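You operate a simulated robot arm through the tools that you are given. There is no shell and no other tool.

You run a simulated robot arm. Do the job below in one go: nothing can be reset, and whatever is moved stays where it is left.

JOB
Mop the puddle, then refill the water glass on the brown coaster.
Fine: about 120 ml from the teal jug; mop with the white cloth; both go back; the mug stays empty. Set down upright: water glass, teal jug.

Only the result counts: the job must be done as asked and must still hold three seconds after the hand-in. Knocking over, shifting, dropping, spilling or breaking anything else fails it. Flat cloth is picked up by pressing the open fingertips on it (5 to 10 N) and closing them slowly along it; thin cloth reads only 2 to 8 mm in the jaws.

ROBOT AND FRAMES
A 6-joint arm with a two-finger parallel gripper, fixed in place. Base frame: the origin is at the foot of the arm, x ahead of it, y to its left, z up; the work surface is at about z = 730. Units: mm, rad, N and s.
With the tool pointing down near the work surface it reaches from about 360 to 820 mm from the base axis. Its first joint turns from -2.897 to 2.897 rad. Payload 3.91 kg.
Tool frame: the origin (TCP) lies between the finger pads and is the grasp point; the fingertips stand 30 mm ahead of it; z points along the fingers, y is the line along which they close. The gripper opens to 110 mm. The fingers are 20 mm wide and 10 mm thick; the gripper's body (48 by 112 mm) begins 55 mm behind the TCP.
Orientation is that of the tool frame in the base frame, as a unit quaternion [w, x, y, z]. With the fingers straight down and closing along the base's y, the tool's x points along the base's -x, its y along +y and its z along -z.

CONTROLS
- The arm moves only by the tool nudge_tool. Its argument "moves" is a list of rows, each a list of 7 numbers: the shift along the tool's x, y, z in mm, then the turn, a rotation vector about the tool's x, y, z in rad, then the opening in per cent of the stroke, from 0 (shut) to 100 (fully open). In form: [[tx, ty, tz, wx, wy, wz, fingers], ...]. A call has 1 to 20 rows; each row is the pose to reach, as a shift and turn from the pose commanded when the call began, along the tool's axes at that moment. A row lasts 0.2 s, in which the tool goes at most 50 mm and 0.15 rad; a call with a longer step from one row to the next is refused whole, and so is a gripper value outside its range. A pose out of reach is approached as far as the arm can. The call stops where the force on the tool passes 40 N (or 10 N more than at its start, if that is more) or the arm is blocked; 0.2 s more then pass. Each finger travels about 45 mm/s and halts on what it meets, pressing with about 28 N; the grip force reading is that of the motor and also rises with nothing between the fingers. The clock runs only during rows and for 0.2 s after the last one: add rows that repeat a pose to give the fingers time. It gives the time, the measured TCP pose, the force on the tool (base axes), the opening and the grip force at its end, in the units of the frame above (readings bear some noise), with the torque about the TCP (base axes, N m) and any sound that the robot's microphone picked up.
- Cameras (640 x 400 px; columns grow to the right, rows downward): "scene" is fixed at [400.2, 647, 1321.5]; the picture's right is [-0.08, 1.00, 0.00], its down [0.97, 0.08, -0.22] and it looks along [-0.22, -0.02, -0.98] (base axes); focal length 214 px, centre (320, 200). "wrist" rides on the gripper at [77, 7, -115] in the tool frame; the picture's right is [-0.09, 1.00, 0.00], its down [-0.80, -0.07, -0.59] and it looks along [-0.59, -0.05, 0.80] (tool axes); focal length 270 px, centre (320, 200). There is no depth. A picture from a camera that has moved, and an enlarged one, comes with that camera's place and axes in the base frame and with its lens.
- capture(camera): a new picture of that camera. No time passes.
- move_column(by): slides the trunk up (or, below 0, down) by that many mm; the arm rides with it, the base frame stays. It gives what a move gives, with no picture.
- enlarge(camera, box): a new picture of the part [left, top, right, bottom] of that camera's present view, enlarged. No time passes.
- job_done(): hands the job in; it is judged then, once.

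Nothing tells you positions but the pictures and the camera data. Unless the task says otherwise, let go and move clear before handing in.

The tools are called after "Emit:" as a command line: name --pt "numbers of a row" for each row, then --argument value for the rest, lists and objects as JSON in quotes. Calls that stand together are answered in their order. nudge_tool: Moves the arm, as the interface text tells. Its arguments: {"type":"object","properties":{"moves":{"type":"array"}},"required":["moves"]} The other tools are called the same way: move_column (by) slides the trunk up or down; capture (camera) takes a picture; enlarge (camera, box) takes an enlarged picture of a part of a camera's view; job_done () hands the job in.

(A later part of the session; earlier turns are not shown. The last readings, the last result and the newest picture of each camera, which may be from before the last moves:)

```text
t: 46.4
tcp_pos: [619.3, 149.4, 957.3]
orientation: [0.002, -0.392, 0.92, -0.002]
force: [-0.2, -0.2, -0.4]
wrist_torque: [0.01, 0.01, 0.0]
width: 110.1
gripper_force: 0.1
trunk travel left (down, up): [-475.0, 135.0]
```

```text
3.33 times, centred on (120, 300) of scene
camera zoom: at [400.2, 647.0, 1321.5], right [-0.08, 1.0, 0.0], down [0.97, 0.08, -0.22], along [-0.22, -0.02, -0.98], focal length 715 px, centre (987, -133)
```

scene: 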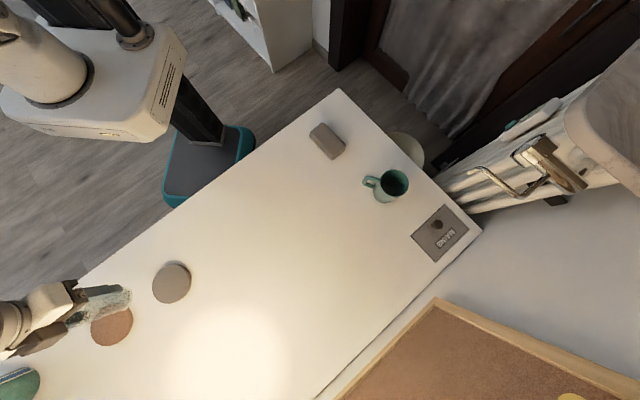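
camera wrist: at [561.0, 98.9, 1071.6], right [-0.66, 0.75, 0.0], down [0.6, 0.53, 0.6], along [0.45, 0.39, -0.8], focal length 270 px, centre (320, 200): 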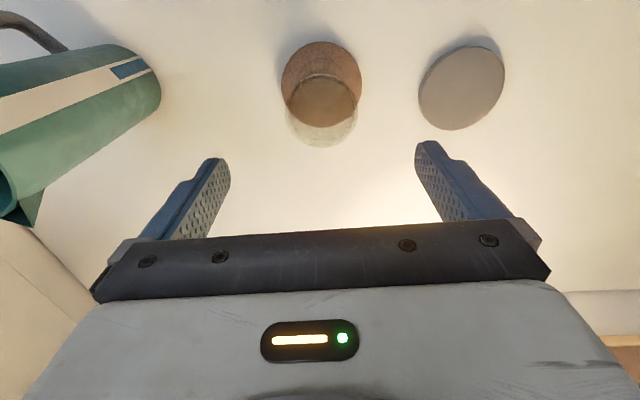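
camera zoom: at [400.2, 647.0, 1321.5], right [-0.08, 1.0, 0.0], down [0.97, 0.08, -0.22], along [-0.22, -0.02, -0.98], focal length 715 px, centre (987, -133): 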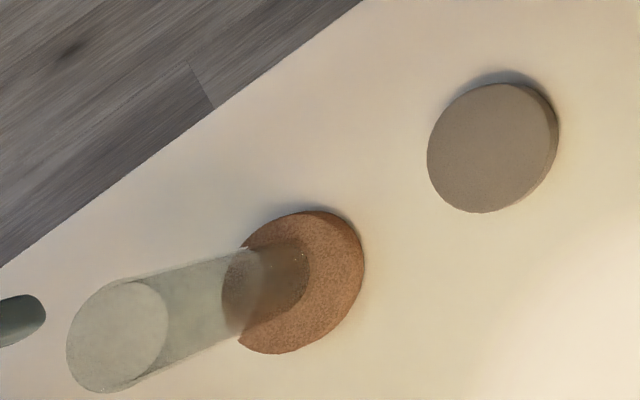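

The glass stands centred on the brown coaster at about (620,150). Now I study the jug and its level window.

Emit:
enlarge --camera "wrist" --box '[0, 0, 180, 240]'

Emit:
enlarge --camera "wrist" --box '[260, 20, 380, 160]'

```text
1.67 times, centred on (90, 120) of wrist
camera zoom: at [561.0, 98.9, 1071.6], right [-0.66, 0.75, 0.0], down [0.6, 0.53, 0.6], along [0.45, 0.39, -0.8], focal length 450 px, centre (703, 333)
```

zoom: 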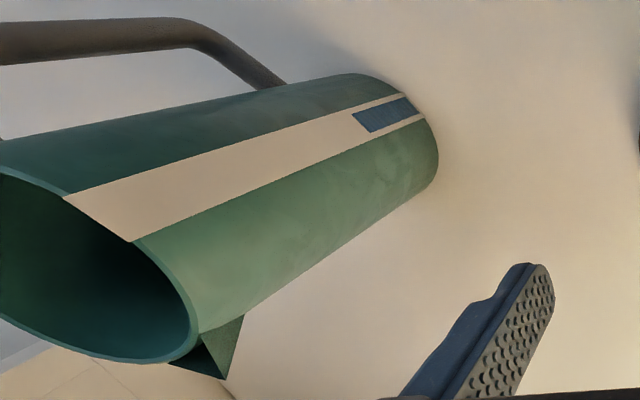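

```text
2.86 times, centred on (320, 90) of wrist
camera zoom: at [561.0, 98.9, 1071.6], right [-0.66, 0.75, 0.0], down [0.6, 0.53, 0.6], along [0.45, 0.39, -0.8], focal length 772 px, centre (320, 514)
```

zoom: 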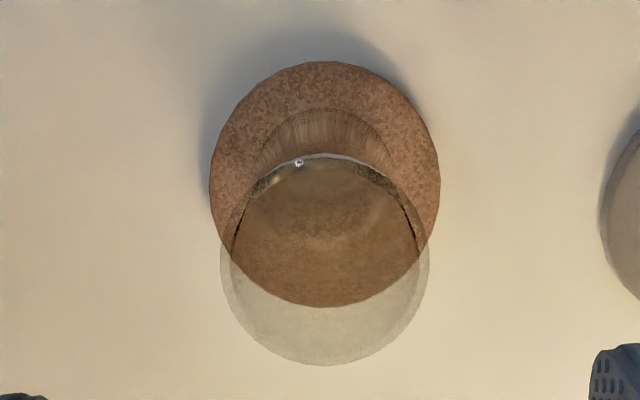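

The jug's spout points roughly toward the glass side (+y) and its handle toward −y, and its window shows blue only in the lowest quarter. I'll yaw the tool to about −17° and back off, ready to pitch horizontal.

Emit:
nudge_tool --pt "15 -4 -6 0 0 0.14 100" --pt "30 -9 -12 0 0 0.28 100" --pt "45 -13 -18 0 0 0.42 100" --pt "60 -18 -24 0 0 0.56 100" --pt "78 -23 -30 0 0 0.7 100" --pt "95 -28 -36 0 0 0.84 100" --pt "110 -32 -43 0 0 0.98 100" --pt "123 -36 -43 0 0 1.102 100" --pt "123 -36 -43 0 0 1.102 100"

Emit:
capture --camera "wrist"

```text
t: 48.4
tcp_pos: [560.0, 34.4, 1001.1]
orientation: [0.002, 0.147, 0.989, 0.0]
force: [0.0, -0.2, 0.4]
wrist_torque: [0.0, -0.01, -0.01]
width: 109.9
gripper_force: 0.0
trunk travel left (down, up): [-475.0, 135.0]
```

```text
taken
camera wrist: at [486.6, 63.8, 1115.2], right [0.38, 0.93, 0.0], down [0.74, -0.3, 0.6], along [0.55, -0.22, -0.8], focal length 270 px, centre (320, 200)
```

wrist: 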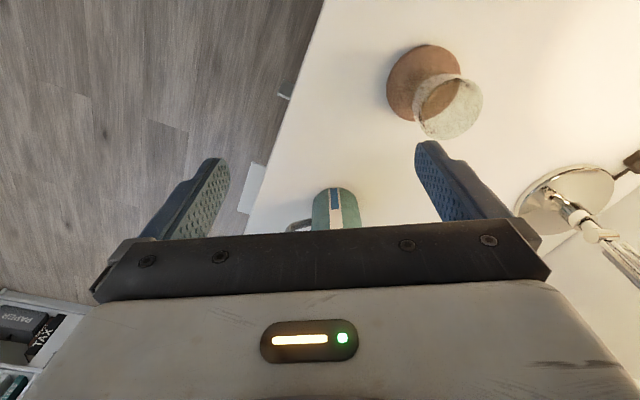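

A lamp stands well to the right near (917,364), out of the way. I'll pitch the tool up to horizontal, pointing at the jug from a safe height.

Emit:
nudge_tool --pt "0 0 0 0 -0.131 0 100" --pt "0 0 0 0 -0.262 0 100" --pt "0 0 0 0 -0.393 0 100" --pt "0 0 0 0 -0.524 0 100" --pt "0 0 0 0 -0.654 0 100" --pt "0 0 0 0 -0.785 0 100" --pt "0 0 0 0 -0.916 0 100" --pt "0 0 0 0 -1.047 0 100" --pt "0 0 0 0 -1.178 0 100" --pt "0 0 0 0 -1.309 0 100" --pt "0 0 0 0 -1.44 0 100" --pt "0 0 0 0 -1.567 0 100" --pt "0 0 0 0 -1.567 0 100"

Emit:
capture --camera "wrist"

Emit:
capture --camera "scene"

```text
t: 51.2
tcp_pos: [573.3, 45.8, 1025.9]
orientation: [0.697, 0.102, 0.701, -0.111]
force: [0.8, -0.1, -0.5]
wrist_torque: [0.01, 0.01, 0.0]
width: 110.2
gripper_force: 0.1
out of reach, approached as far as the arm can: row 11, 12, 13
trunk travel left (down, up): [-475.0, 135.0]
```

```text
taken
camera wrist: at [464.6, 86.1, 948.7], right [0.3, 0.95, 0.07], down [-0.58, 0.12, 0.81], along [0.76, -0.28, 0.59], focal length 270 px, centre (320, 200)
```

wrist: 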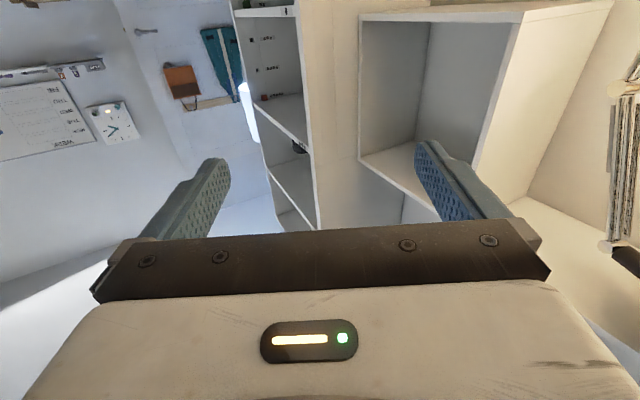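

```text
taken
```

scene: 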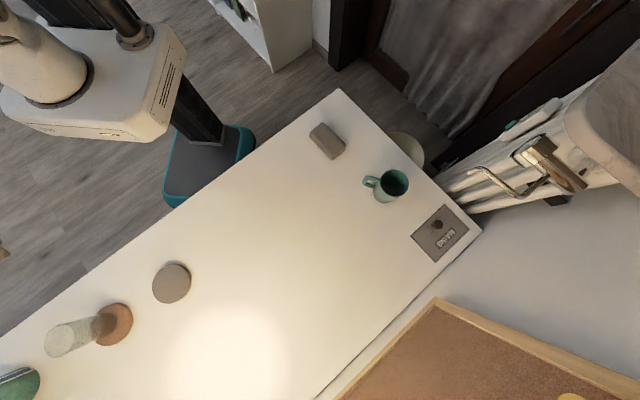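

The tool is horizontal but the arm is near its limit at this height. Lowering the trunk should give it a better posture, so I'll slide down 120 mm, still above the glass.

Emit:
move_column --by -120

Emit:
capture --camera "wrist"

```text
t: 52.7
tcp_pos: [573.8, 46.5, 905.3]
orientation: [0.696, 0.102, 0.702, -0.111]
force: [-0.2, 0.4, 0.0]
wrist_torque: [-0.03, 0.02, 0.01]
width: 109.9
gripper_force: 0.1
trunk travel left (down, up): [-355.0, 255.0]
```

```text
taken
camera wrist: at [464.6, 85.9, 828.8], right [0.3, 0.95, 0.07], down [-0.58, 0.12, 0.81], along [0.76, -0.28, 0.59], focal length 270 px, centre (320, 200)
```

wrist: 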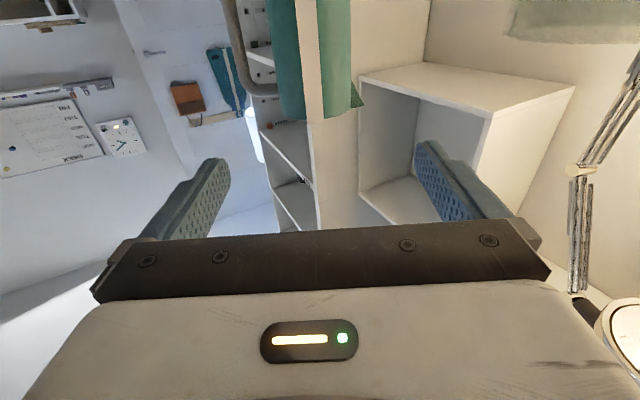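

The jug is visible ahead with its axis about 8 mm to the tool's −y side. I'll zoom to measure it, then try a small lateral correction to see that the arm responds.

Emit:
enlarge --camera "wrist" --box '[210, 0, 390, 130]'

Emit:
nudge_tool --pt "0 -4 0 0 0 0 87" --pt "0 -8 0 0 0 0 87" --pt "0 -8 0 0 0 0 87"

```text
3.08 times, centred on (300, 65) of wrist
camera zoom: at [464.6, 85.9, 828.8], right [0.3, 0.95, 0.07], down [-0.58, 0.12, 0.81], along [0.76, -0.28, 0.59], focal length 832 px, centre (382, 615)
```

zoom: 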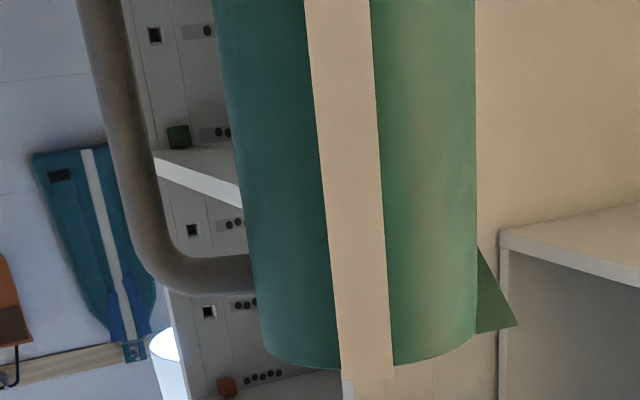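

```text
t: 53.5
tcp_pos: [570.5, 39.9, 906.6]
orientation: [0.695, 0.1, 0.703, -0.112]
force: [0.9, 0.2, 0.1]
wrist_torque: [-0.02, 0.0, -0.02]
width: 95.5
gripper_force: 0.1
trunk travel left (down, up): [-355.0, 255.0]
```

The arm responds normally. I'll lower the trunk another 51 mm to bring the fingers level with the middle of the handle opening, then look.

Emit:
move_column --by -51

Emit:
capture --camera "wrist"

Emit:
enlarge --camera "wrist" --box '[210, 0, 410, 150]'

Emit:
capture --camera "scene"

```text
t: 54.4
tcp_pos: [571.1, 38.8, 855.4]
orientation: [0.695, 0.099, 0.703, -0.112]
force: [0.1, 0.6, -0.6]
wrist_torque: [-0.01, 0.03, 0.01]
width: 95.9
gripper_force: 0.0
trunk travel left (down, up): [-304.0, 306.0]
```

```text
taken
camera wrist: at [462.6, 78.9, 778.8], right [0.3, 0.95, 0.07], down [-0.58, 0.12, 0.81], along [0.76, -0.28, 0.59], focal length 270 px, centre (320, 200)
```

wrist: 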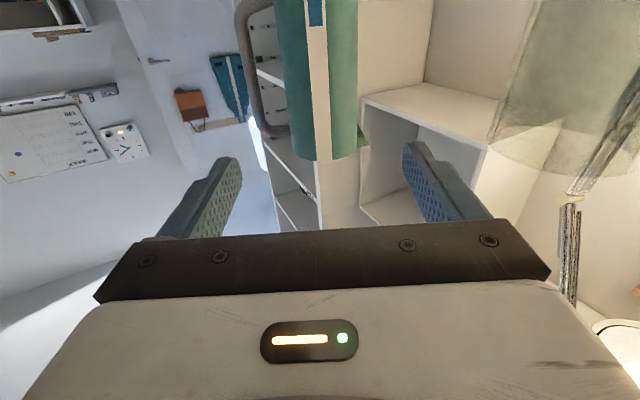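

```text
2.67 times, centred on (310, 75) of wrist
camera zoom: at [462.6, 78.9, 778.8], right [0.3, 0.95, 0.07], down [-0.58, 0.12, 0.81], along [0.76, -0.28, 0.59], focal length 721 px, centre (347, 533)
```

zoom: 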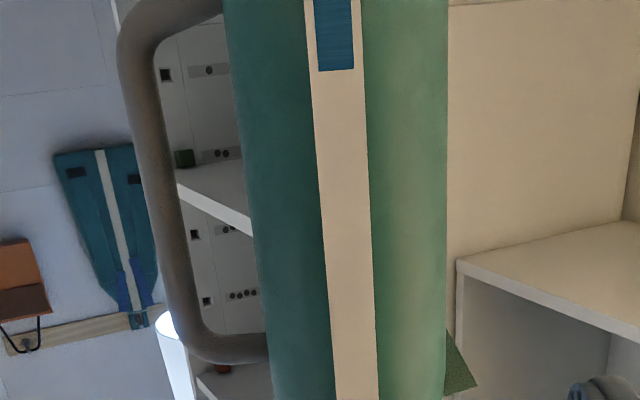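

```text
taken
```

scene: 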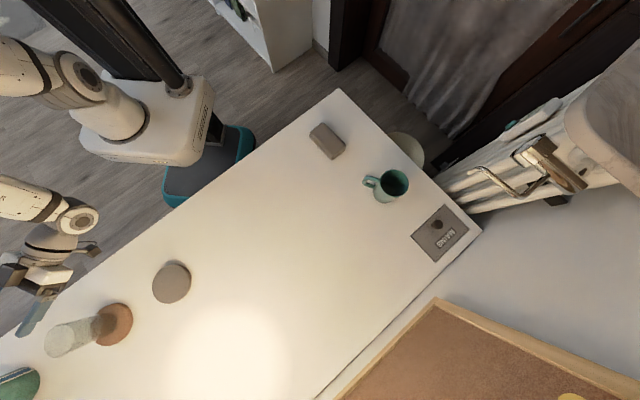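

I can see the handle opening, spout and the water level (about z 796, so roughly 60 mm of water). The jug axis is about 203 mm ahead and nearly centred; I'll advance partway and check.

Emit:
nudge_tool --pt "0 1 30 0 0 0 87" --pt "0 1.5 60 0 0 0 87" --pt "0 1.5 90 0 0 0 87" --pt "0 1.5 110 0 0 0 87" --pt "0 1.5 110 0 0 0 87"

Emit:
capture --camera "wrist"

```text
t: 55.6
tcp_pos: [676.2, 7.5, 855.5]
orientation: [0.695, 0.1, 0.703, -0.114]
force: [-0.8, 0.5, 0.2]
wrist_torque: [0.0, 0.01, 0.01]
width: 95.6
gripper_force: 0.1
trunk travel left (down, up): [-304.0, 306.0]
```

```text
taken
camera wrist: at [568.4, 46.4, 779.3], right [0.3, 0.95, 0.07], down [-0.58, 0.12, 0.81], along [0.76, -0.28, 0.59], focal length 270 px, centre (320, 200)
```

wrist: 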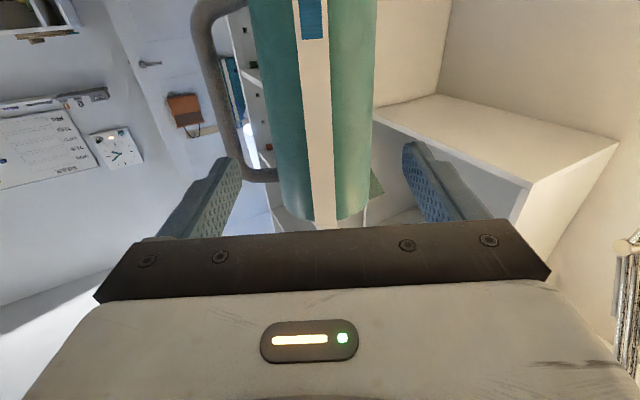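

Halfway there; before threading the finger through the handle I'll zoom to check clearances.

Emit:
enlarge --camera "wrist" --box '[170, 0, 450, 230]'

```text
1.74 times, centred on (310, 115) of wrist
camera zoom: at [568.4, 46.4, 779.3], right [0.3, 0.95, 0.07], down [-0.58, 0.12, 0.81], along [0.76, -0.28, 0.59], focal length 470 px, centre (337, 348)
```

zoom: 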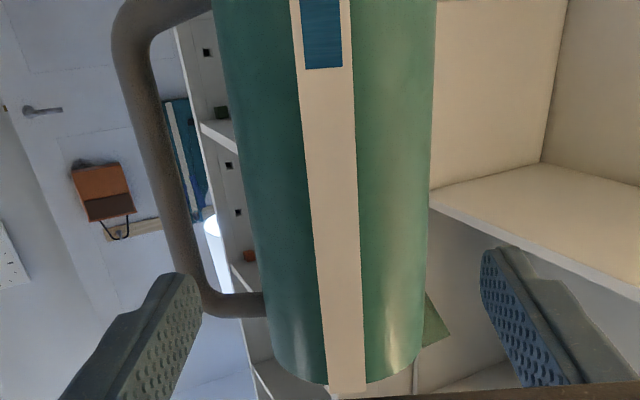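

Clearances look good: handle inner edge at −66 mm, body edge at −39 mm, finger between −48 and −58 mm. I'll advance the remaining 90 mm.

Emit:
nudge_tool --pt "0 0.8 20 0 0 0 87" --pt "0 0.8 40 0 0 0 87" --pt "0 0.8 60 0 0 0 87" --pt "0 0.8 78 0 0 0 87" --pt "0 0.8 90 0 0 0 87" --pt "0 0.8 90 0 0 0 87"

Emit:
capture --camera "wrist"

Emit:
capture --camera "scene"

```text
t: 57.0
tcp_pos: [761.2, -17.6, 852.4]
orientation: [0.695, 0.1, 0.703, -0.113]
force: [0.2, -0.6, -0.3]
wrist_torque: [0.02, 0.02, -0.01]
width: 95.5
gripper_force: 0.1
trunk travel left (down, up): [-304.0, 306.0]
```

```text
taken
camera wrist: at [652.6, 21.0, 775.8], right [0.3, 0.95, 0.07], down [-0.58, 0.12, 0.81], along [0.76, -0.28, 0.59], focal length 270 px, centre (320, 200)
```

wrist: 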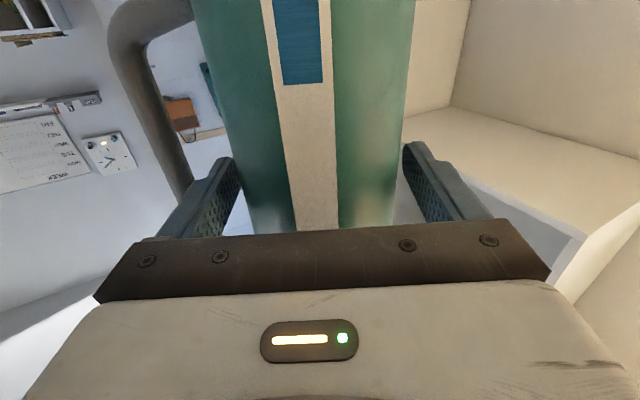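

```text
taken
```

scene: 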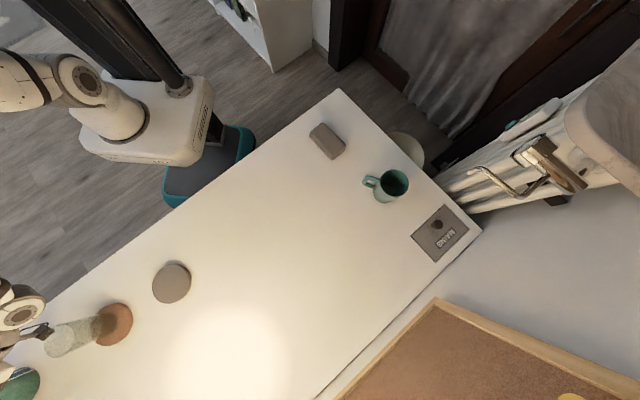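

The −y finger is inside the handle opening and the jug is centred. I'll close slowly on the body.

Emit:
nudge_tool --pt "0 0 0 0 0 0 83" --pt "0 0 0 0 0 0 80" --pt "0 0 0 0 0 0 77" --pt "0 0 0 0 0 0 74" --pt "0 0 0 0 0 0 71" --pt "0 0 0 0 0 0 68" --pt "0 0 0 0 0 0 60" --pt "0 0 0 0 0 0 50" --pt "0 0 0 0 0 0 50"

Emit:
enlarge --camera "wrist" --box '[180, 0, 440, 230]'

```text
t: 59.0
tcp_pos: [761.5, -17.0, 851.9]
orientation: [0.695, 0.1, 0.703, -0.113]
force: [0.4, -0.9, 0.1]
wrist_torque: [0.24, -0.12, -0.03]
width: 82.6
gripper_force: 27.8
trunk travel left (down, up): [-304.0, 306.0]
```

```text
1.74 times, centred on (310, 115) of wrist
camera zoom: at [652.4, 21.2, 776.1], right [0.3, 0.95, 0.07], down [-0.58, 0.12, 0.81], along [0.76, -0.28, 0.59], focal length 470 px, centre (337, 348)
```

zoom: 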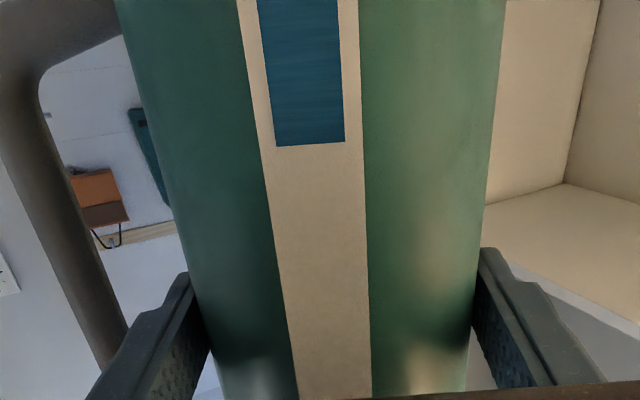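

The jug is gripped (82.6 mm, 28 N); its home TCP is (761.5,−17.0,851.9). I'll lift it straight up a little and check the hold and weight.

Emit:
nudge_tool --pt "-3 0 0 0 0 0 50" --pt "-10 0 0 0 0 0 50" --pt "-25 0 0 0 0 0 50" --pt "-25 0 0 0 0 0 50" --pt "-25 0 0 0 0 0 50"

Emit:
enlarge --camera "wrist" --box '[180, 0, 440, 230]'

```text
t: 60.2
tcp_pos: [763.2, -18.2, 875.8]
orientation: [0.695, 0.102, 0.703, -0.113]
force: [-0.3, 0.6, -4.2]
wrist_torque: [0.06, 0.05, -0.02]
width: 82.9
gripper_force: 28.1
trunk travel left (down, up): [-304.0, 306.0]
```

```text
1.74 times, centred on (310, 115) of wrist
camera zoom: at [654.6, 21.5, 801.4], right [0.3, 0.95, 0.07], down [-0.58, 0.12, 0.81], along [0.76, -0.28, 0.59], focal length 470 px, centre (337, 348)
```

zoom: 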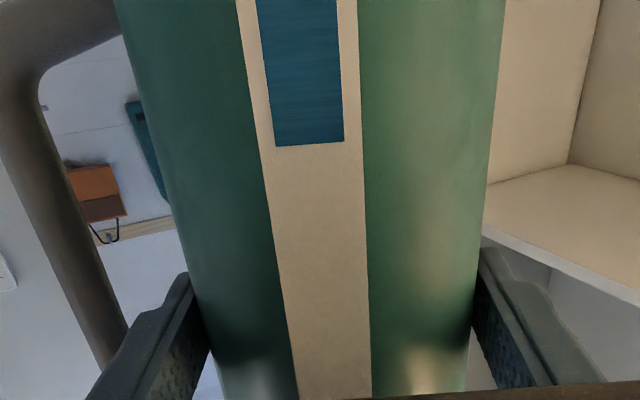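

Firm hold, weight about 4–5 N including the water. I'll lift higher, then carry it back toward the glass.

Emit:
nudge_tool --pt "-30 0 0 0 0 0 50" --pt "-65 0 0 0 0 0 50" --pt "-100 0 0 0 0 0 50" --pt "-122 0 0 0 0 0 50" --pt "-122 0 0 0 0 0 50" --pt "-122 0 0 0 0 0 50"

Emit:
nudge_tool --pt "0 2 -20 0 0 0 50" --pt "0 5 -50 0 0 0 50" --pt "0 10 -80 0 0 0 50" --pt "0 16 -110 0 0 0 50" --pt "0 22 -140 0 0 0 50" --pt "0 28 -165 0 0 0 50" --pt "0 34 -184 0 0 0 50" --pt "0 34 -184 0 0 0 50" --pt "0 34 -184 0 0 0 50"

Emit:
capture --camera "wrist"

Emit:
capture --camera "scene"

```text
t: 61.6
tcp_pos: [764.0, -15.0, 1000.7]
orientation: [0.695, 0.1, 0.703, -0.113]
force: [0.3, 1.6, -4.7]
wrist_torque: [0.06, 0.05, 0.0]
width: 82.6
gripper_force: 27.7
trunk travel left (down, up): [-304.0, 306.0]
```

```text
t: 63.6
tcp_pos: [600.2, 72.2, 1003.1]
orientation: [0.695, 0.101, 0.703, -0.114]
force: [0.0, 0.2, -4.1]
wrist_torque: [0.1, 0.1, 0.0]
width: 82.7
gripper_force: 27.6
trunk travel left (down, up): [-304.0, 306.0]
```

```text
taken
camera wrist: at [491.4, 111.4, 926.5], right [0.3, 0.95, 0.07], down [-0.58, 0.12, 0.81], along [0.76, -0.28, 0.59], focal length 270 px, centre (320, 200)
```

wrist: 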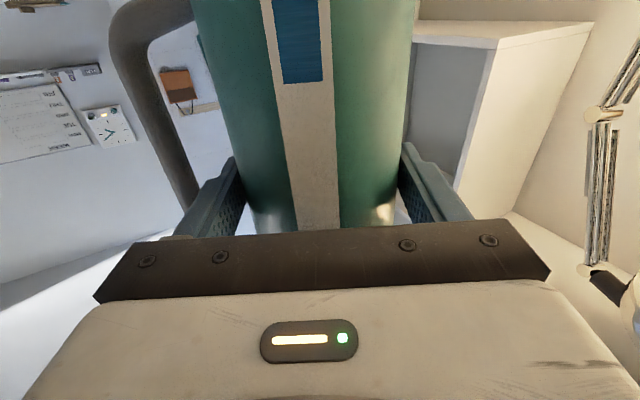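

```text
taken
```

scene: 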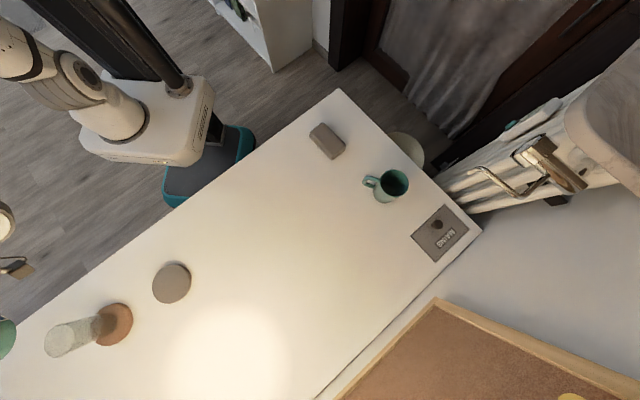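

The jug hangs level beside the glass at TCP (600,72,1003). I'll align it (tip slightly short of the glass centre), tilt to about 60° where nothing flows yet, and lower to pouring height, then check.

Emit:
nudge_tool --pt "0 -7 -4 0 0 0 50" --pt "0 -14 -7 0 0 0 50" --pt "0 -14 -7 0 0 0 50" --pt "0 -14 -7 0 0 0 50"

Emit:
nudge_tool --pt "0 0 0 0 0 0 50"

Emit:
nudge_tool --pt "0 0 0 0 0 0 50"

Emit:
nudge_tool --pt "0 0 0 0 0 0 50"

Emit:
nudge_tool --pt "0 0 0 0 0 0 50"

Emit:
nudge_tool --pt "0 0 0 0 0 0 50"

Emit:
nudge_tool --pt "0 0 0 0 0 0 50"

```text
t: 64.6
tcp_pos: [589.1, 59.8, 1003.3]
orientation: [0.695, 0.102, 0.702, -0.113]
force: [-0.8, 0.0, -4.0]
wrist_torque: [0.07, 0.05, 0.01]
width: 82.6
gripper_force: 28.0
trunk travel left (down, up): [-304.0, 306.0]
```

```text
t: 65.0
tcp_pos: [589.3, 61.6, 1002.9]
orientation: [0.695, 0.101, 0.703, -0.113]
force: [0.5, 0.3, -5.1]
wrist_torque: [0.04, 0.02, 0.0]
width: 82.4
gripper_force: 28.1
trunk travel left (down, up): [-304.0, 306.0]
```

```text
t: 65.4
tcp_pos: [590.1, 61.0, 1003.7]
orientation: [0.695, 0.102, 0.703, -0.115]
force: [-0.2, 0.3, -3.6]
wrist_torque: [0.09, 0.1, 0.01]
width: 82.6
gripper_force: 28.1
trunk travel left (down, up): [-304.0, 306.0]
```

```text
t: 65.8
tcp_pos: [588.8, 60.5, 1002.8]
orientation: [0.695, 0.1, 0.703, -0.112]
force: [-1.0, -0.7, -4.5]
wrist_torque: [0.07, 0.01, -0.03]
width: 82.3
gripper_force: 28.0
trunk travel left (down, up): [-304.0, 306.0]
```

```text
t: 66.2
tcp_pos: [588.1, 59.6, 1003.4]
orientation: [0.696, 0.101, 0.703, -0.112]
force: [-0.1, -0.2, -3.7]
wrist_torque: [0.05, 0.0, -0.04]
width: 82.1
gripper_force: 27.8
trunk travel left (down, up): [-304.0, 306.0]
```

```text
t: 66.6
tcp_pos: [587.8, 60.4, 1003.2]
orientation: [0.695, 0.1, 0.703, -0.113]
force: [-0.3, -0.3, -4.3]
wrist_torque: [0.05, 0.03, 0.0]
width: 82.4
gripper_force: 28.1
trunk travel left (down, up): [-304.0, 306.0]
```

```text
t: 67.0
tcp_pos: [588.5, 59.6, 1003.9]
orientation: [0.695, 0.102, 0.702, -0.114]
force: [-0.2, -0.2, -4.7]
wrist_torque: [0.04, 0.06, 0.0]
width: 82.4
gripper_force: 28.3
trunk travel left (down, up): [-304.0, 306.0]
```

Baseline weight is about 4.3 N. Now I tilt to 60° at this height and look.

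Emit:
nudge_tool --pt "0 0 0 0 0 -0.1 50" --pt "0 0 0 0 0 -0.2 50" --pt "0 0 0 0 0 -0.3 50" --pt "0 0 0 0 0 -0.4 50" --pt "0 0 0 0 0 -0.5 50" --pt "0 0 0 0 0 -0.6 50" --pt "0 0 0 0 0 -0.7 50" --pt "0 0 0 0 0 -0.8 50" --pt "0 0 0 0 0 -0.9 50" --pt "0 0 0 0 0 -1.0 50" --pt "0 0 0 0 0 -1.05 50" --pt "0 0 0 0 0 -1.05 50"

Emit:
enlarge --camera "scene" --box '[0, 260, 180, 400]'

Emit:
capture --camera "wrist"

```text
t: 69.6
tcp_pos: [588.7, 59.6, 1000.6]
orientation: [0.544, -0.266, 0.658, -0.447]
force: [0.3, -0.5, -4.6]
wrist_torque: [0.14, 0.04, -0.02]
width: 82.4
gripper_force: 28.2
trunk travel left (down, up): [-304.0, 306.0]
```

```text
2.86 times, centred on (90, 330) of scene
camera zoom: at [400.2, 647.0, 1321.5], right [-0.08, 1.0, 0.0], down [0.97, 0.08, -0.22], along [-0.22, -0.02, -0.98], focal length 613 px, centre (977, -171)
```

zoom: 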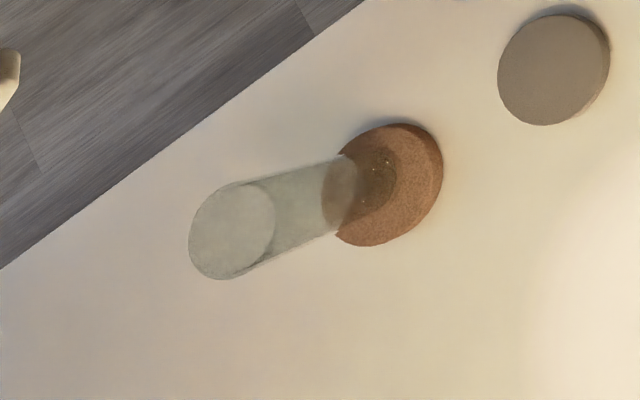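

```text
taken
camera wrist: at [459.2, 32.9, 959.5], right [0.16, 0.53, -0.83], down [-0.36, 0.82, 0.45], along [0.92, 0.23, 0.32], focal length 270 px, centre (320, 200)
```

wrist: 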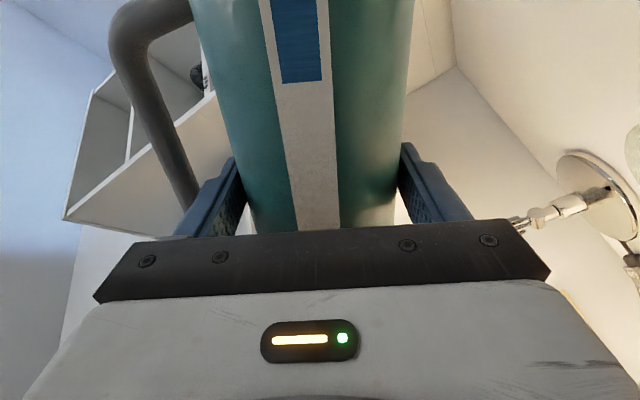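

Tilted to 60° with no spill, and the level window conveniently stays readable. I'll lower the jug to pouring height above the glass.

Emit:
nudge_tool --pt "12 21.5 0 0 0 0 50" --pt "24 43 0 0 0 0 50" --pt "36 64.5 0 0 0 0 50" --pt "47.5 85 0 0 0 0 50" --pt "47.5 85 0 0 0 0 50" --pt "47.5 85 0 0 0 0 50"

Emit:
enlarge --camera "scene" --box '[0, 260, 180, 400]'

Emit:
enlarge --camera "wrist" --box '[200, 0, 440, 230]'

```text
t: 71.0
tcp_pos: [588.8, 58.5, 905.2]
orientation: [0.545, -0.266, 0.658, -0.447]
force: [-0.8, -0.2, -4.3]
wrist_torque: [0.18, -0.01, 0.0]
width: 82.5
gripper_force: 28.0
trunk travel left (down, up): [-304.0, 306.0]
```

```text
2.86 times, centred on (90, 330) of scene
camera zoom: at [400.2, 647.0, 1321.5], right [-0.08, 1.0, 0.0], down [0.97, 0.08, -0.22], along [-0.22, -0.02, -0.98], focal length 613 px, centre (977, -171)
```

zoom: 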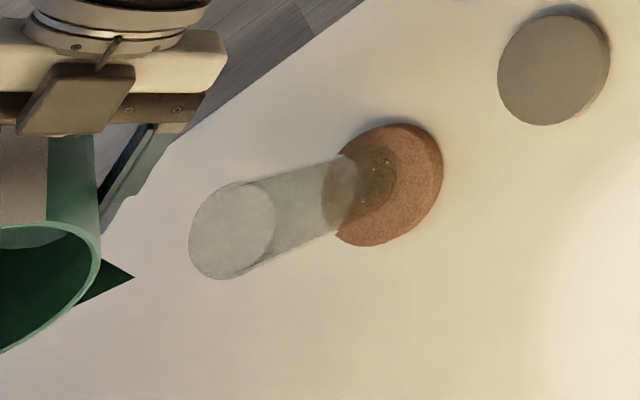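

```text
1.74 times, centred on (320, 115) of wrist
camera zoom: at [458.6, 31.7, 862.0], right [0.16, 0.53, -0.83], down [-0.36, 0.81, 0.45], along [0.92, 0.23, 0.32], focal length 470 px, centre (320, 348)
```

zoom: 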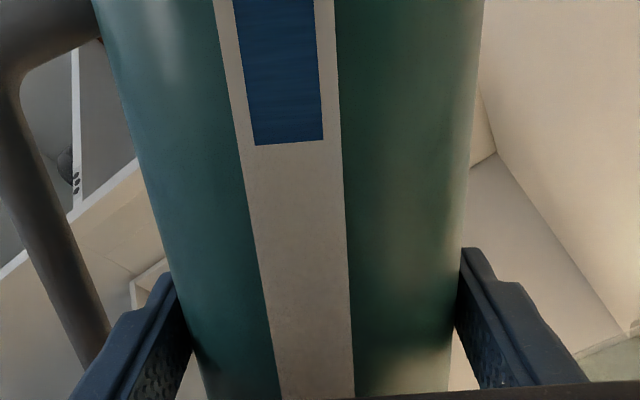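

The spout tip sits right over the glass but about 6 mm too far along the tool axis. I'll correct that and tilt on slowly to about 72°.

Emit:
nudge_tool --pt "0 0 -3 0 0 0 50" --pt "0 0 -6 0 0 0 50" --pt "0 0 -6 0 0 -0.05 50" --pt "0 0 -6 0 0 -0.1 50" --pt "0 0 -6 0 0 -0.15 50" --pt "0 0 -6 0 0 -0.2 50" --pt "0 0 -6 0 0 -0.2 50" --pt "0 0 -6 0 0 -0.2 50"

Emit:
enlarge --camera "scene" --box '[0, 260, 180, 400]'

Emit:
enlarge --camera "wrist" --box '[200, 0, 440, 230]'

```text
t: 72.8
tcp_pos: [581.6, 60.9, 903.6]
orientation: [0.497, -0.33, 0.628, -0.499]
force: [0.2, -0.1, -4.1]
wrist_torque: [0.12, 0.05, -0.01]
width: 82.7
gripper_force: 28.4
trunk travel left (down, up): [-304.0, 306.0]
```

```text
2.86 times, centred on (90, 330) of scene
camera zoom: at [400.2, 647.0, 1321.5], right [-0.08, 1.0, 0.0], down [0.97, 0.08, -0.22], along [-0.22, -0.02, -0.98], focal length 613 px, centre (977, -171)
```

zoom: 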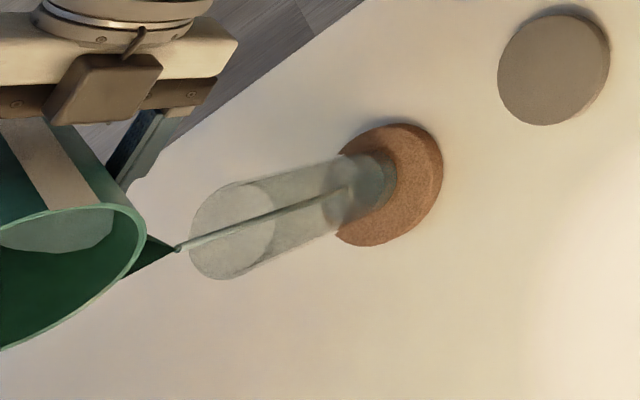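

```text
1.74 times, centred on (320, 115) of wrist
camera zoom: at [450.6, 27.2, 875.2], right [0.11, 0.36, -0.93], down [-0.34, 0.89, 0.31], along [0.93, 0.28, 0.22], focal length 470 px, centre (320, 348)
```

zoom: 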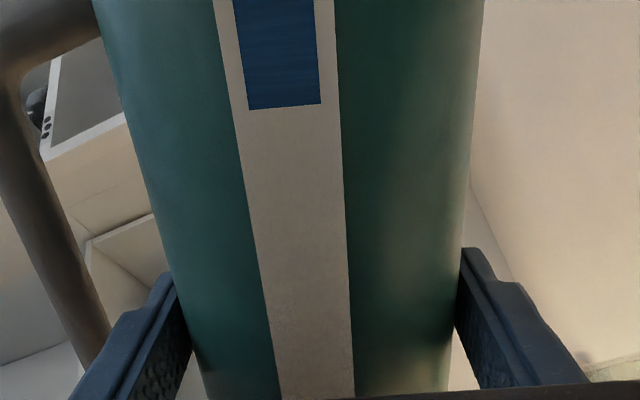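

Water is already flowing neatly into the glass, and the window shows roughly 20 ml gone. I'll hold this tilt briefly and re-read.

Emit:
nudge_tool --pt "0 0 0 0 0 0 50"

Emit:
enlarge --camera "scene" --box '[0, 260, 180, 400]'

Emit:
enlarge --camera "wrist" --box '[200, 0, 440, 230]'

```text
t: 73.2
tcp_pos: [582.3, 60.4, 903.2]
orientation: [0.497, -0.33, 0.629, -0.499]
force: [0.1, -0.1, -3.1]
wrist_torque: [0.11, 0.02, 0.0]
width: 82.6
gripper_force: 27.9
trunk travel left (down, up): [-304.0, 306.0]
```

```text
2.86 times, centred on (90, 330) of scene
camera zoom: at [400.2, 647.0, 1321.5], right [-0.08, 1.0, 0.0], down [0.97, 0.08, -0.22], along [-0.22, -0.02, -0.98], focal length 613 px, centre (977, -171)
```

zoom: 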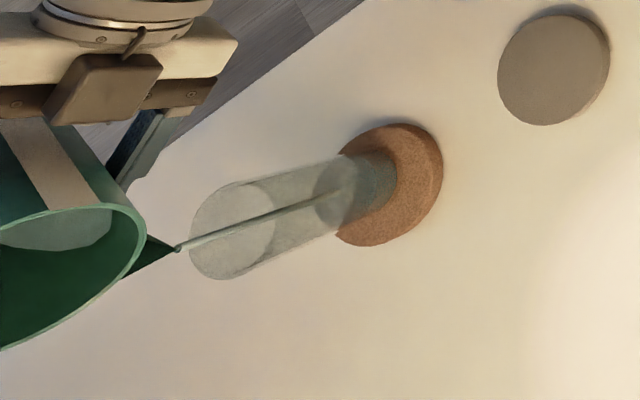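

```text
1.74 times, centred on (320, 115) of wrist
camera zoom: at [450.6, 27.2, 875.1], right [0.11, 0.36, -0.93], down [-0.34, 0.89, 0.31], along [0.93, 0.28, 0.22], focal length 470 px, centre (320, 348)
```

zoom: 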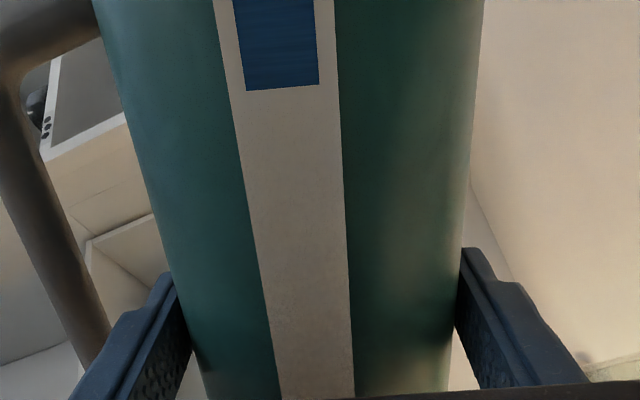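

About 33 ml poured by the window, flowing at roughly 25 ml/s. I'll keep this tilt for another second.

Emit:
nudge_tool --pt "0 0 0 0 0 0 50" --pt "0 0 0 0 0 0 50" --pt "0 0 0 0 0 0 50"

Emit:
enlarge --camera "scene" --box '[0, 260, 180, 400]'

Emit:
enlarge --camera "wrist" --box '[200, 0, 440, 230]'

```text
t: 74.0
tcp_pos: [582.3, 59.7, 904.5]
orientation: [0.497, -0.33, 0.629, -0.499]
force: [-0.3, -0.2, -3.2]
wrist_torque: [0.12, 0.02, -0.03]
width: 82.5
gripper_force: 28.4
trunk travel left (down, up): [-304.0, 306.0]
```

```text
2.86 times, centred on (90, 330) of scene
camera zoom: at [400.2, 647.0, 1321.5], right [-0.08, 1.0, 0.0], down [0.97, 0.08, -0.22], along [-0.22, -0.02, -0.98], focal length 613 px, centre (977, -171)
```

zoom: 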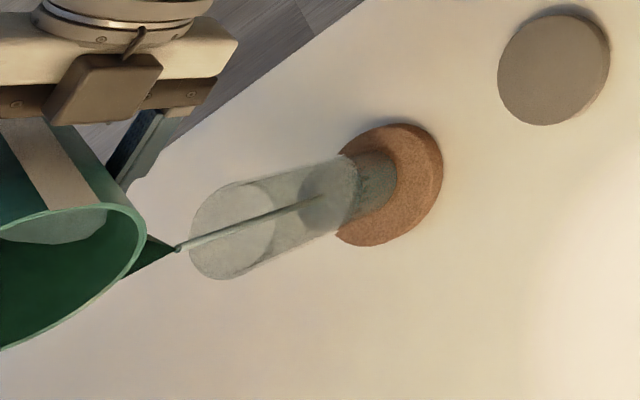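

```text
1.74 times, centred on (320, 115) of wrist
camera zoom: at [450.5, 27.2, 875.1], right [0.11, 0.36, -0.93], down [-0.34, 0.89, 0.31], along [0.93, 0.28, 0.22], focal length 470 px, centre (320, 348)
```

zoom: 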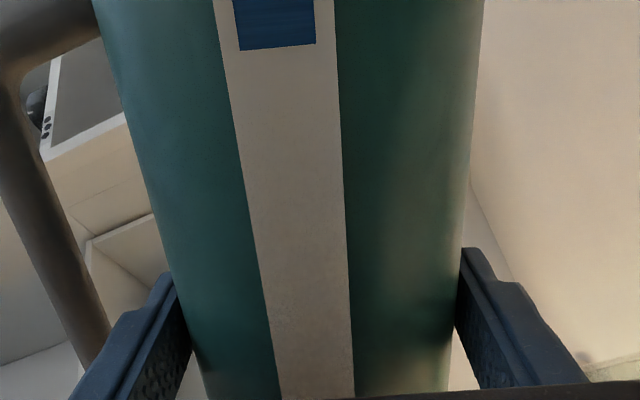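

The window and the glass level both suggest about 57 ml so far. I'll hold for another 1.2 s.

Emit:
nudge_tool --pt "0 0 0 0 0 0 50" --pt "0 0 0 0 0 0 50" --pt "0 0 0 0 0 0 50" --pt "0 0 0 0 0 0 50" --pt "0 0 0 0 0 0 50"

Emit:
enlarge --camera "scene" --box '[0, 260, 180, 400]'

Emit:
enlarge --camera "wrist" --box '[200, 0, 440, 230]'

```text
t: 75.2
tcp_pos: [583.0, 60.7, 902.9]
orientation: [0.497, -0.33, 0.628, -0.5]
force: [1.1, -0.1, -4.1]
wrist_torque: [0.14, 0.02, 0.01]
width: 82.7
gripper_force: 28.3
trunk travel left (down, up): [-304.0, 306.0]
```

```text
2.86 times, centred on (90, 330) of scene
camera zoom: at [400.2, 647.0, 1321.5], right [-0.08, 1.0, 0.0], down [0.97, 0.08, -0.22], along [-0.22, -0.02, -0.98], focal length 613 px, centre (977, -171)
```

zoom: 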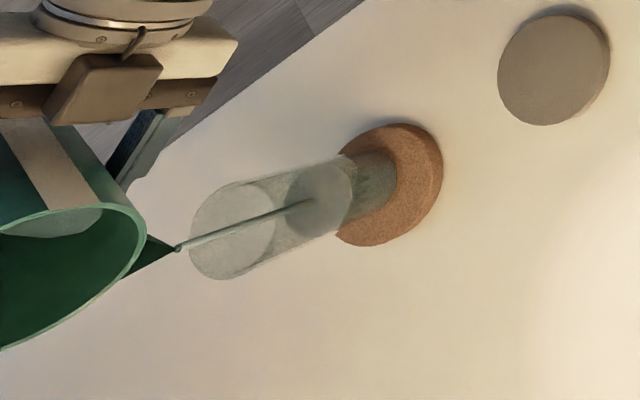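

```text
1.74 times, centred on (320, 115) of wrist
camera zoom: at [450.5, 27.2, 875.1], right [0.11, 0.36, -0.93], down [-0.34, 0.89, 0.31], along [0.93, 0.28, 0.22], focal length 470 px, centre (320, 348)
```

zoom: 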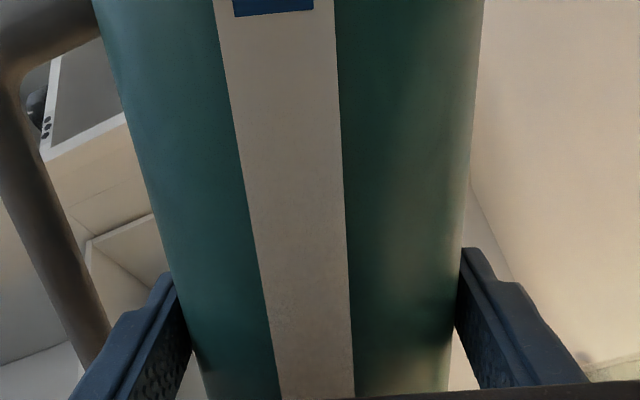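

Roughly 73 ml poured and the flow is slowing. I'll tilt a bit further (0.025 rad) and wait about a second.

Emit:
nudge_tool --pt "0 0 0 0 0 -0.0125 50" --pt "0 0 0 0 0 -0.025 50" --pt "0 0 0 0 0 -0.025 50" --pt "0 0 0 0 0 -0.025 50"

Emit:
enlarge --camera "scene" --box '[40, 290, 160, 380]'

Emit:
enlarge --camera "wrist" --box '[200, 0, 440, 230]'

```text
t: 76.2
tcp_pos: [582.1, 60.9, 904.7]
orientation: [0.491, -0.338, 0.625, -0.505]
force: [1.1, -0.3, -2.9]
wrist_torque: [0.14, 0.0, 0.01]
width: 82.5
gripper_force: 27.7
trunk travel left (down, up): [-304.0, 306.0]
```

```text
4.44 times, centred on (100, 335) of scene
camera zoom: at [400.2, 647.0, 1321.5], right [-0.08, 1.0, 0.0], down [0.97, 0.08, -0.22], along [-0.22, -0.02, -0.98], focal length 953 px, centre (1298, -400)
```

zoom: 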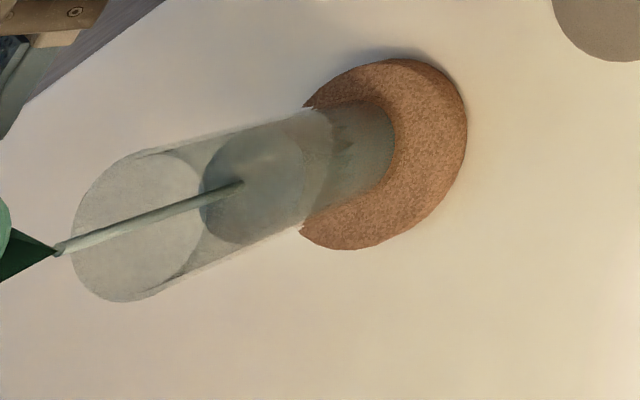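

```text
1.74 times, centred on (320, 115) of wrist
camera zoom: at [450.1, 26.8, 877.6], right [0.1, 0.34, -0.93], down [-0.34, 0.89, 0.29], along [0.94, 0.29, 0.21], focal length 470 px, centre (320, 348)
```

zoom: 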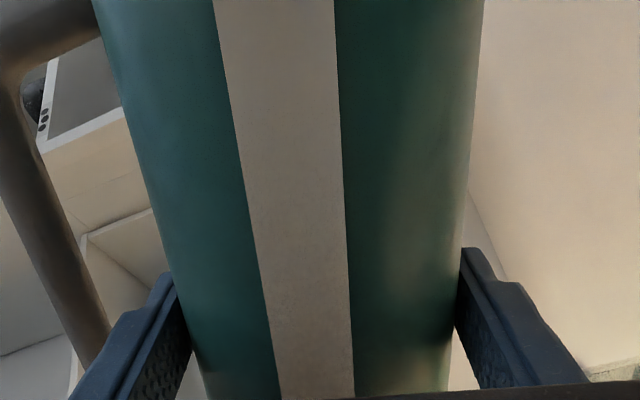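

The glass level is now about 51 mm, roughly 95 ml. I'll hold for another 0.8 s and then tilt back to stop the flow.

Emit:
nudge_tool --pt "0 0 0 0 0 0 50" --pt "0 0 0 0 0 0 50" --pt "0 0 0 0 0 0 50" --pt "0 0 0 0 0 0 50" --pt "0 0 0 0 0 0.08 50" --pt "0 0 0 0 0 0.18 50" --pt "0 0 0 0 0 0.25 50"

Emit:
enlarge --camera "scene" --box '[40, 290, 160, 380]'

```text
t: 77.8
tcp_pos: [582.4, 61.7, 904.2]
orientation: [0.551, -0.256, 0.662, -0.44]
force: [-0.2, -0.4, -3.3]
wrist_torque: [0.12, 0.05, -0.01]
width: 82.5
gripper_force: 28.2
trunk travel left (down, up): [-304.0, 306.0]
```

```text
4.44 times, centred on (100, 335) of scene
camera zoom: at [400.2, 647.0, 1321.5], right [-0.08, 1.0, 0.0], down [0.97, 0.08, -0.22], along [-0.22, -0.02, -0.98], focal length 953 px, centre (1298, -400)
```

zoom: 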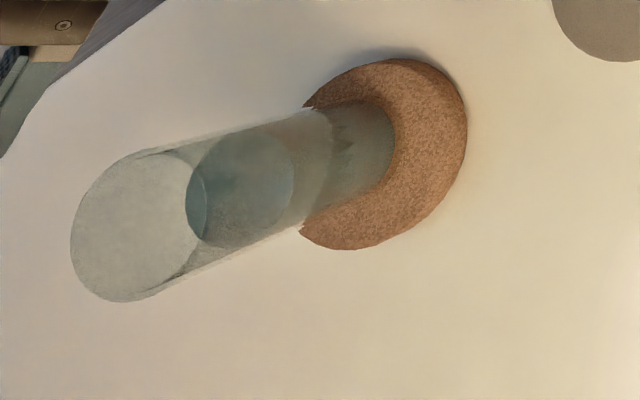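

The level is about 56 mm, which I estimate at 104–109 ml. I'll make one short, slightly deeper pour to add about 12 ml, then tilt back.

Emit:
nudge_tool --pt "0 0 0 0 0 -0.1 50" --pt "0 0 0 0 0 -0.2 50" --pt "0 0 0 0 0 -0.245 50" --pt "0 0 0 0 0 -0.26 50" --pt "0 0 0 0 0 -0.26 50" --pt "0 0 0 0 0 -0.26 50" --pt "0 0 0 0 0 -0.26 50" --pt "0 0 0 0 0 -0.26 50" --pt "0 0 0 0 0 -0.26 50" --pt "0 0 0 0 0 -0.16 50" --pt "0 0 0 0 0 -0.06 50" --pt "0 0 0 0 0 0 50" --pt "0 0 0 0 0 0 50"

Emit:
enlarge --camera "scene" --box '[40, 290, 160, 380]'

```text
t: 80.6
tcp_pos: [581.8, 62.2, 904.6]
orientation: [0.551, -0.257, 0.662, -0.439]
force: [0.2, -0.1, -3.3]
wrist_torque: [0.12, 0.0, -0.01]
width: 82.7
gripper_force: 28.3
trunk travel left (down, up): [-304.0, 306.0]
```

```text
4.44 times, centred on (100, 335) of scene
camera zoom: at [400.2, 647.0, 1321.5], right [-0.08, 1.0, 0.0], down [0.97, 0.08, -0.22], along [-0.22, -0.02, -0.98], focal length 953 px, centre (1298, -400)
```

zoom: 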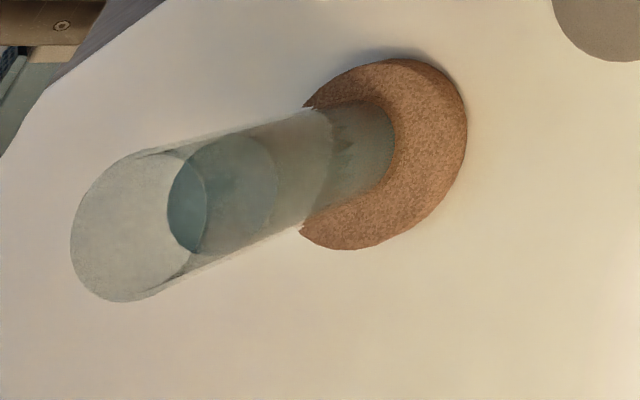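

The level is now about 64 mm, roughly 120 ml, so pouring is finished. I'll raise the tilted jug straight up and bring it upright.

Emit:
nudge_tool --pt "-16 -27 0 0 0 0 50" --pt "-33 -54 0 0 0 0 50" --pt "-49.3 -81.2 0 0 0 0 50" --pt "-49.3 -81.2 0 0 0 0.1 50" --pt "-49.3 -81.2 0 0 0 0.22 50" --pt "-49.3 -81.2 0 0 0 0.34 50" --pt "-49.3 -81.2 0 0 0 0.46 50" --pt "-49.3 -81.2 0 0 0 0.58 50" --pt "-49.3 -81.2 0 0 0 0.7 50" --pt "-49.3 -81.2 0 0 0 0.82 50" --pt "-49.3 -81.2 0 0 0 0.94 50" --pt "-49.3 -81.2 0 0 0 1.025 50" --pt "-49.3 -81.2 0 0 0 1.025 50"

Emit:
enlarge --camera "scene" --box '[0, 260, 180, 400]'

Emit:
capture --camera "wrist"

```text
t: 83.4
tcp_pos: [583.9, 63.9, 998.2]
orientation: [0.695, 0.101, 0.703, -0.113]
force: [0.2, -0.8, -2.9]
wrist_torque: [0.05, 0.05, 0.0]
width: 82.5
gripper_force: 28.0
trunk travel left (down, up): [-304.0, 306.0]
```

```text
2.86 times, centred on (90, 330) of scene
camera zoom: at [400.2, 647.0, 1321.5], right [-0.08, 1.0, 0.0], down [0.97, 0.08, -0.22], along [-0.22, -0.02, -0.98], focal length 613 px, centre (977, -171)
```

zoom: 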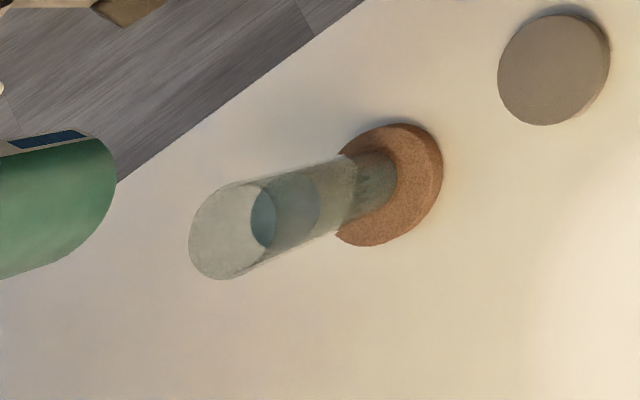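

```text
taken
camera wrist: at [474.4, 103.7, 923.1], right [0.3, 0.95, 0.07], down [-0.58, 0.12, 0.81], along [0.76, -0.28, 0.59], focal length 270 px, centre (320, 200)
```

wrist: 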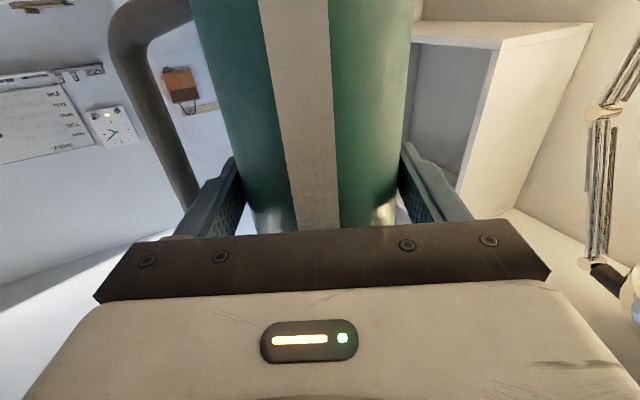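

The glass looks about 60% full with nothing spilled, and the jug's window agrees with about 115–120 ml gone. I'll carry the jug back over its home spot.

Emit:
nudge_tool --pt "0 -5 20 0 0 0 50" --pt "0 -10 55 0 0 0 50" --pt "0 -15 95 0 0 0 50" --pt "0 -18 135 0 0 0 50" --pt "0 -21 170 0 0 0 50" --pt "0 -21.1 190 0 0 0 50" --pt "0 -21.1 197 0 0 0 50" --pt "0 -21.1 197 0 0 0 50" --pt "0 -21.1 197 0 0 0 50"

Emit:
capture --camera "scene"

```text
t: 85.4
tcp_pos: [764.8, -14.7, 997.2]
orientation: [0.695, 0.1, 0.703, -0.114]
force: [-0.6, -0.1, -3.2]
wrist_torque: [0.05, 0.03, 0.03]
width: 82.5
gripper_force: 27.8
trunk travel left (down, up): [-304.0, 306.0]
```

```text
taken
```

scene: 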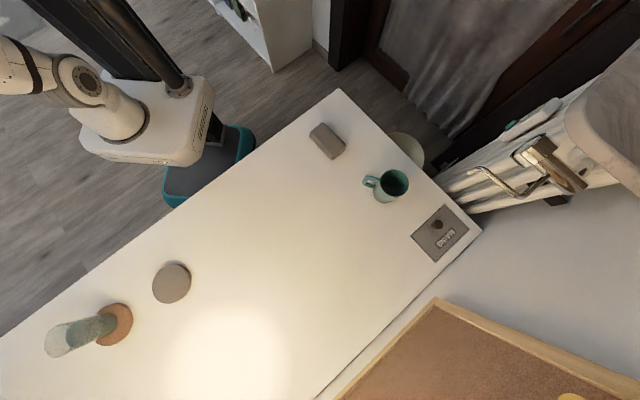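

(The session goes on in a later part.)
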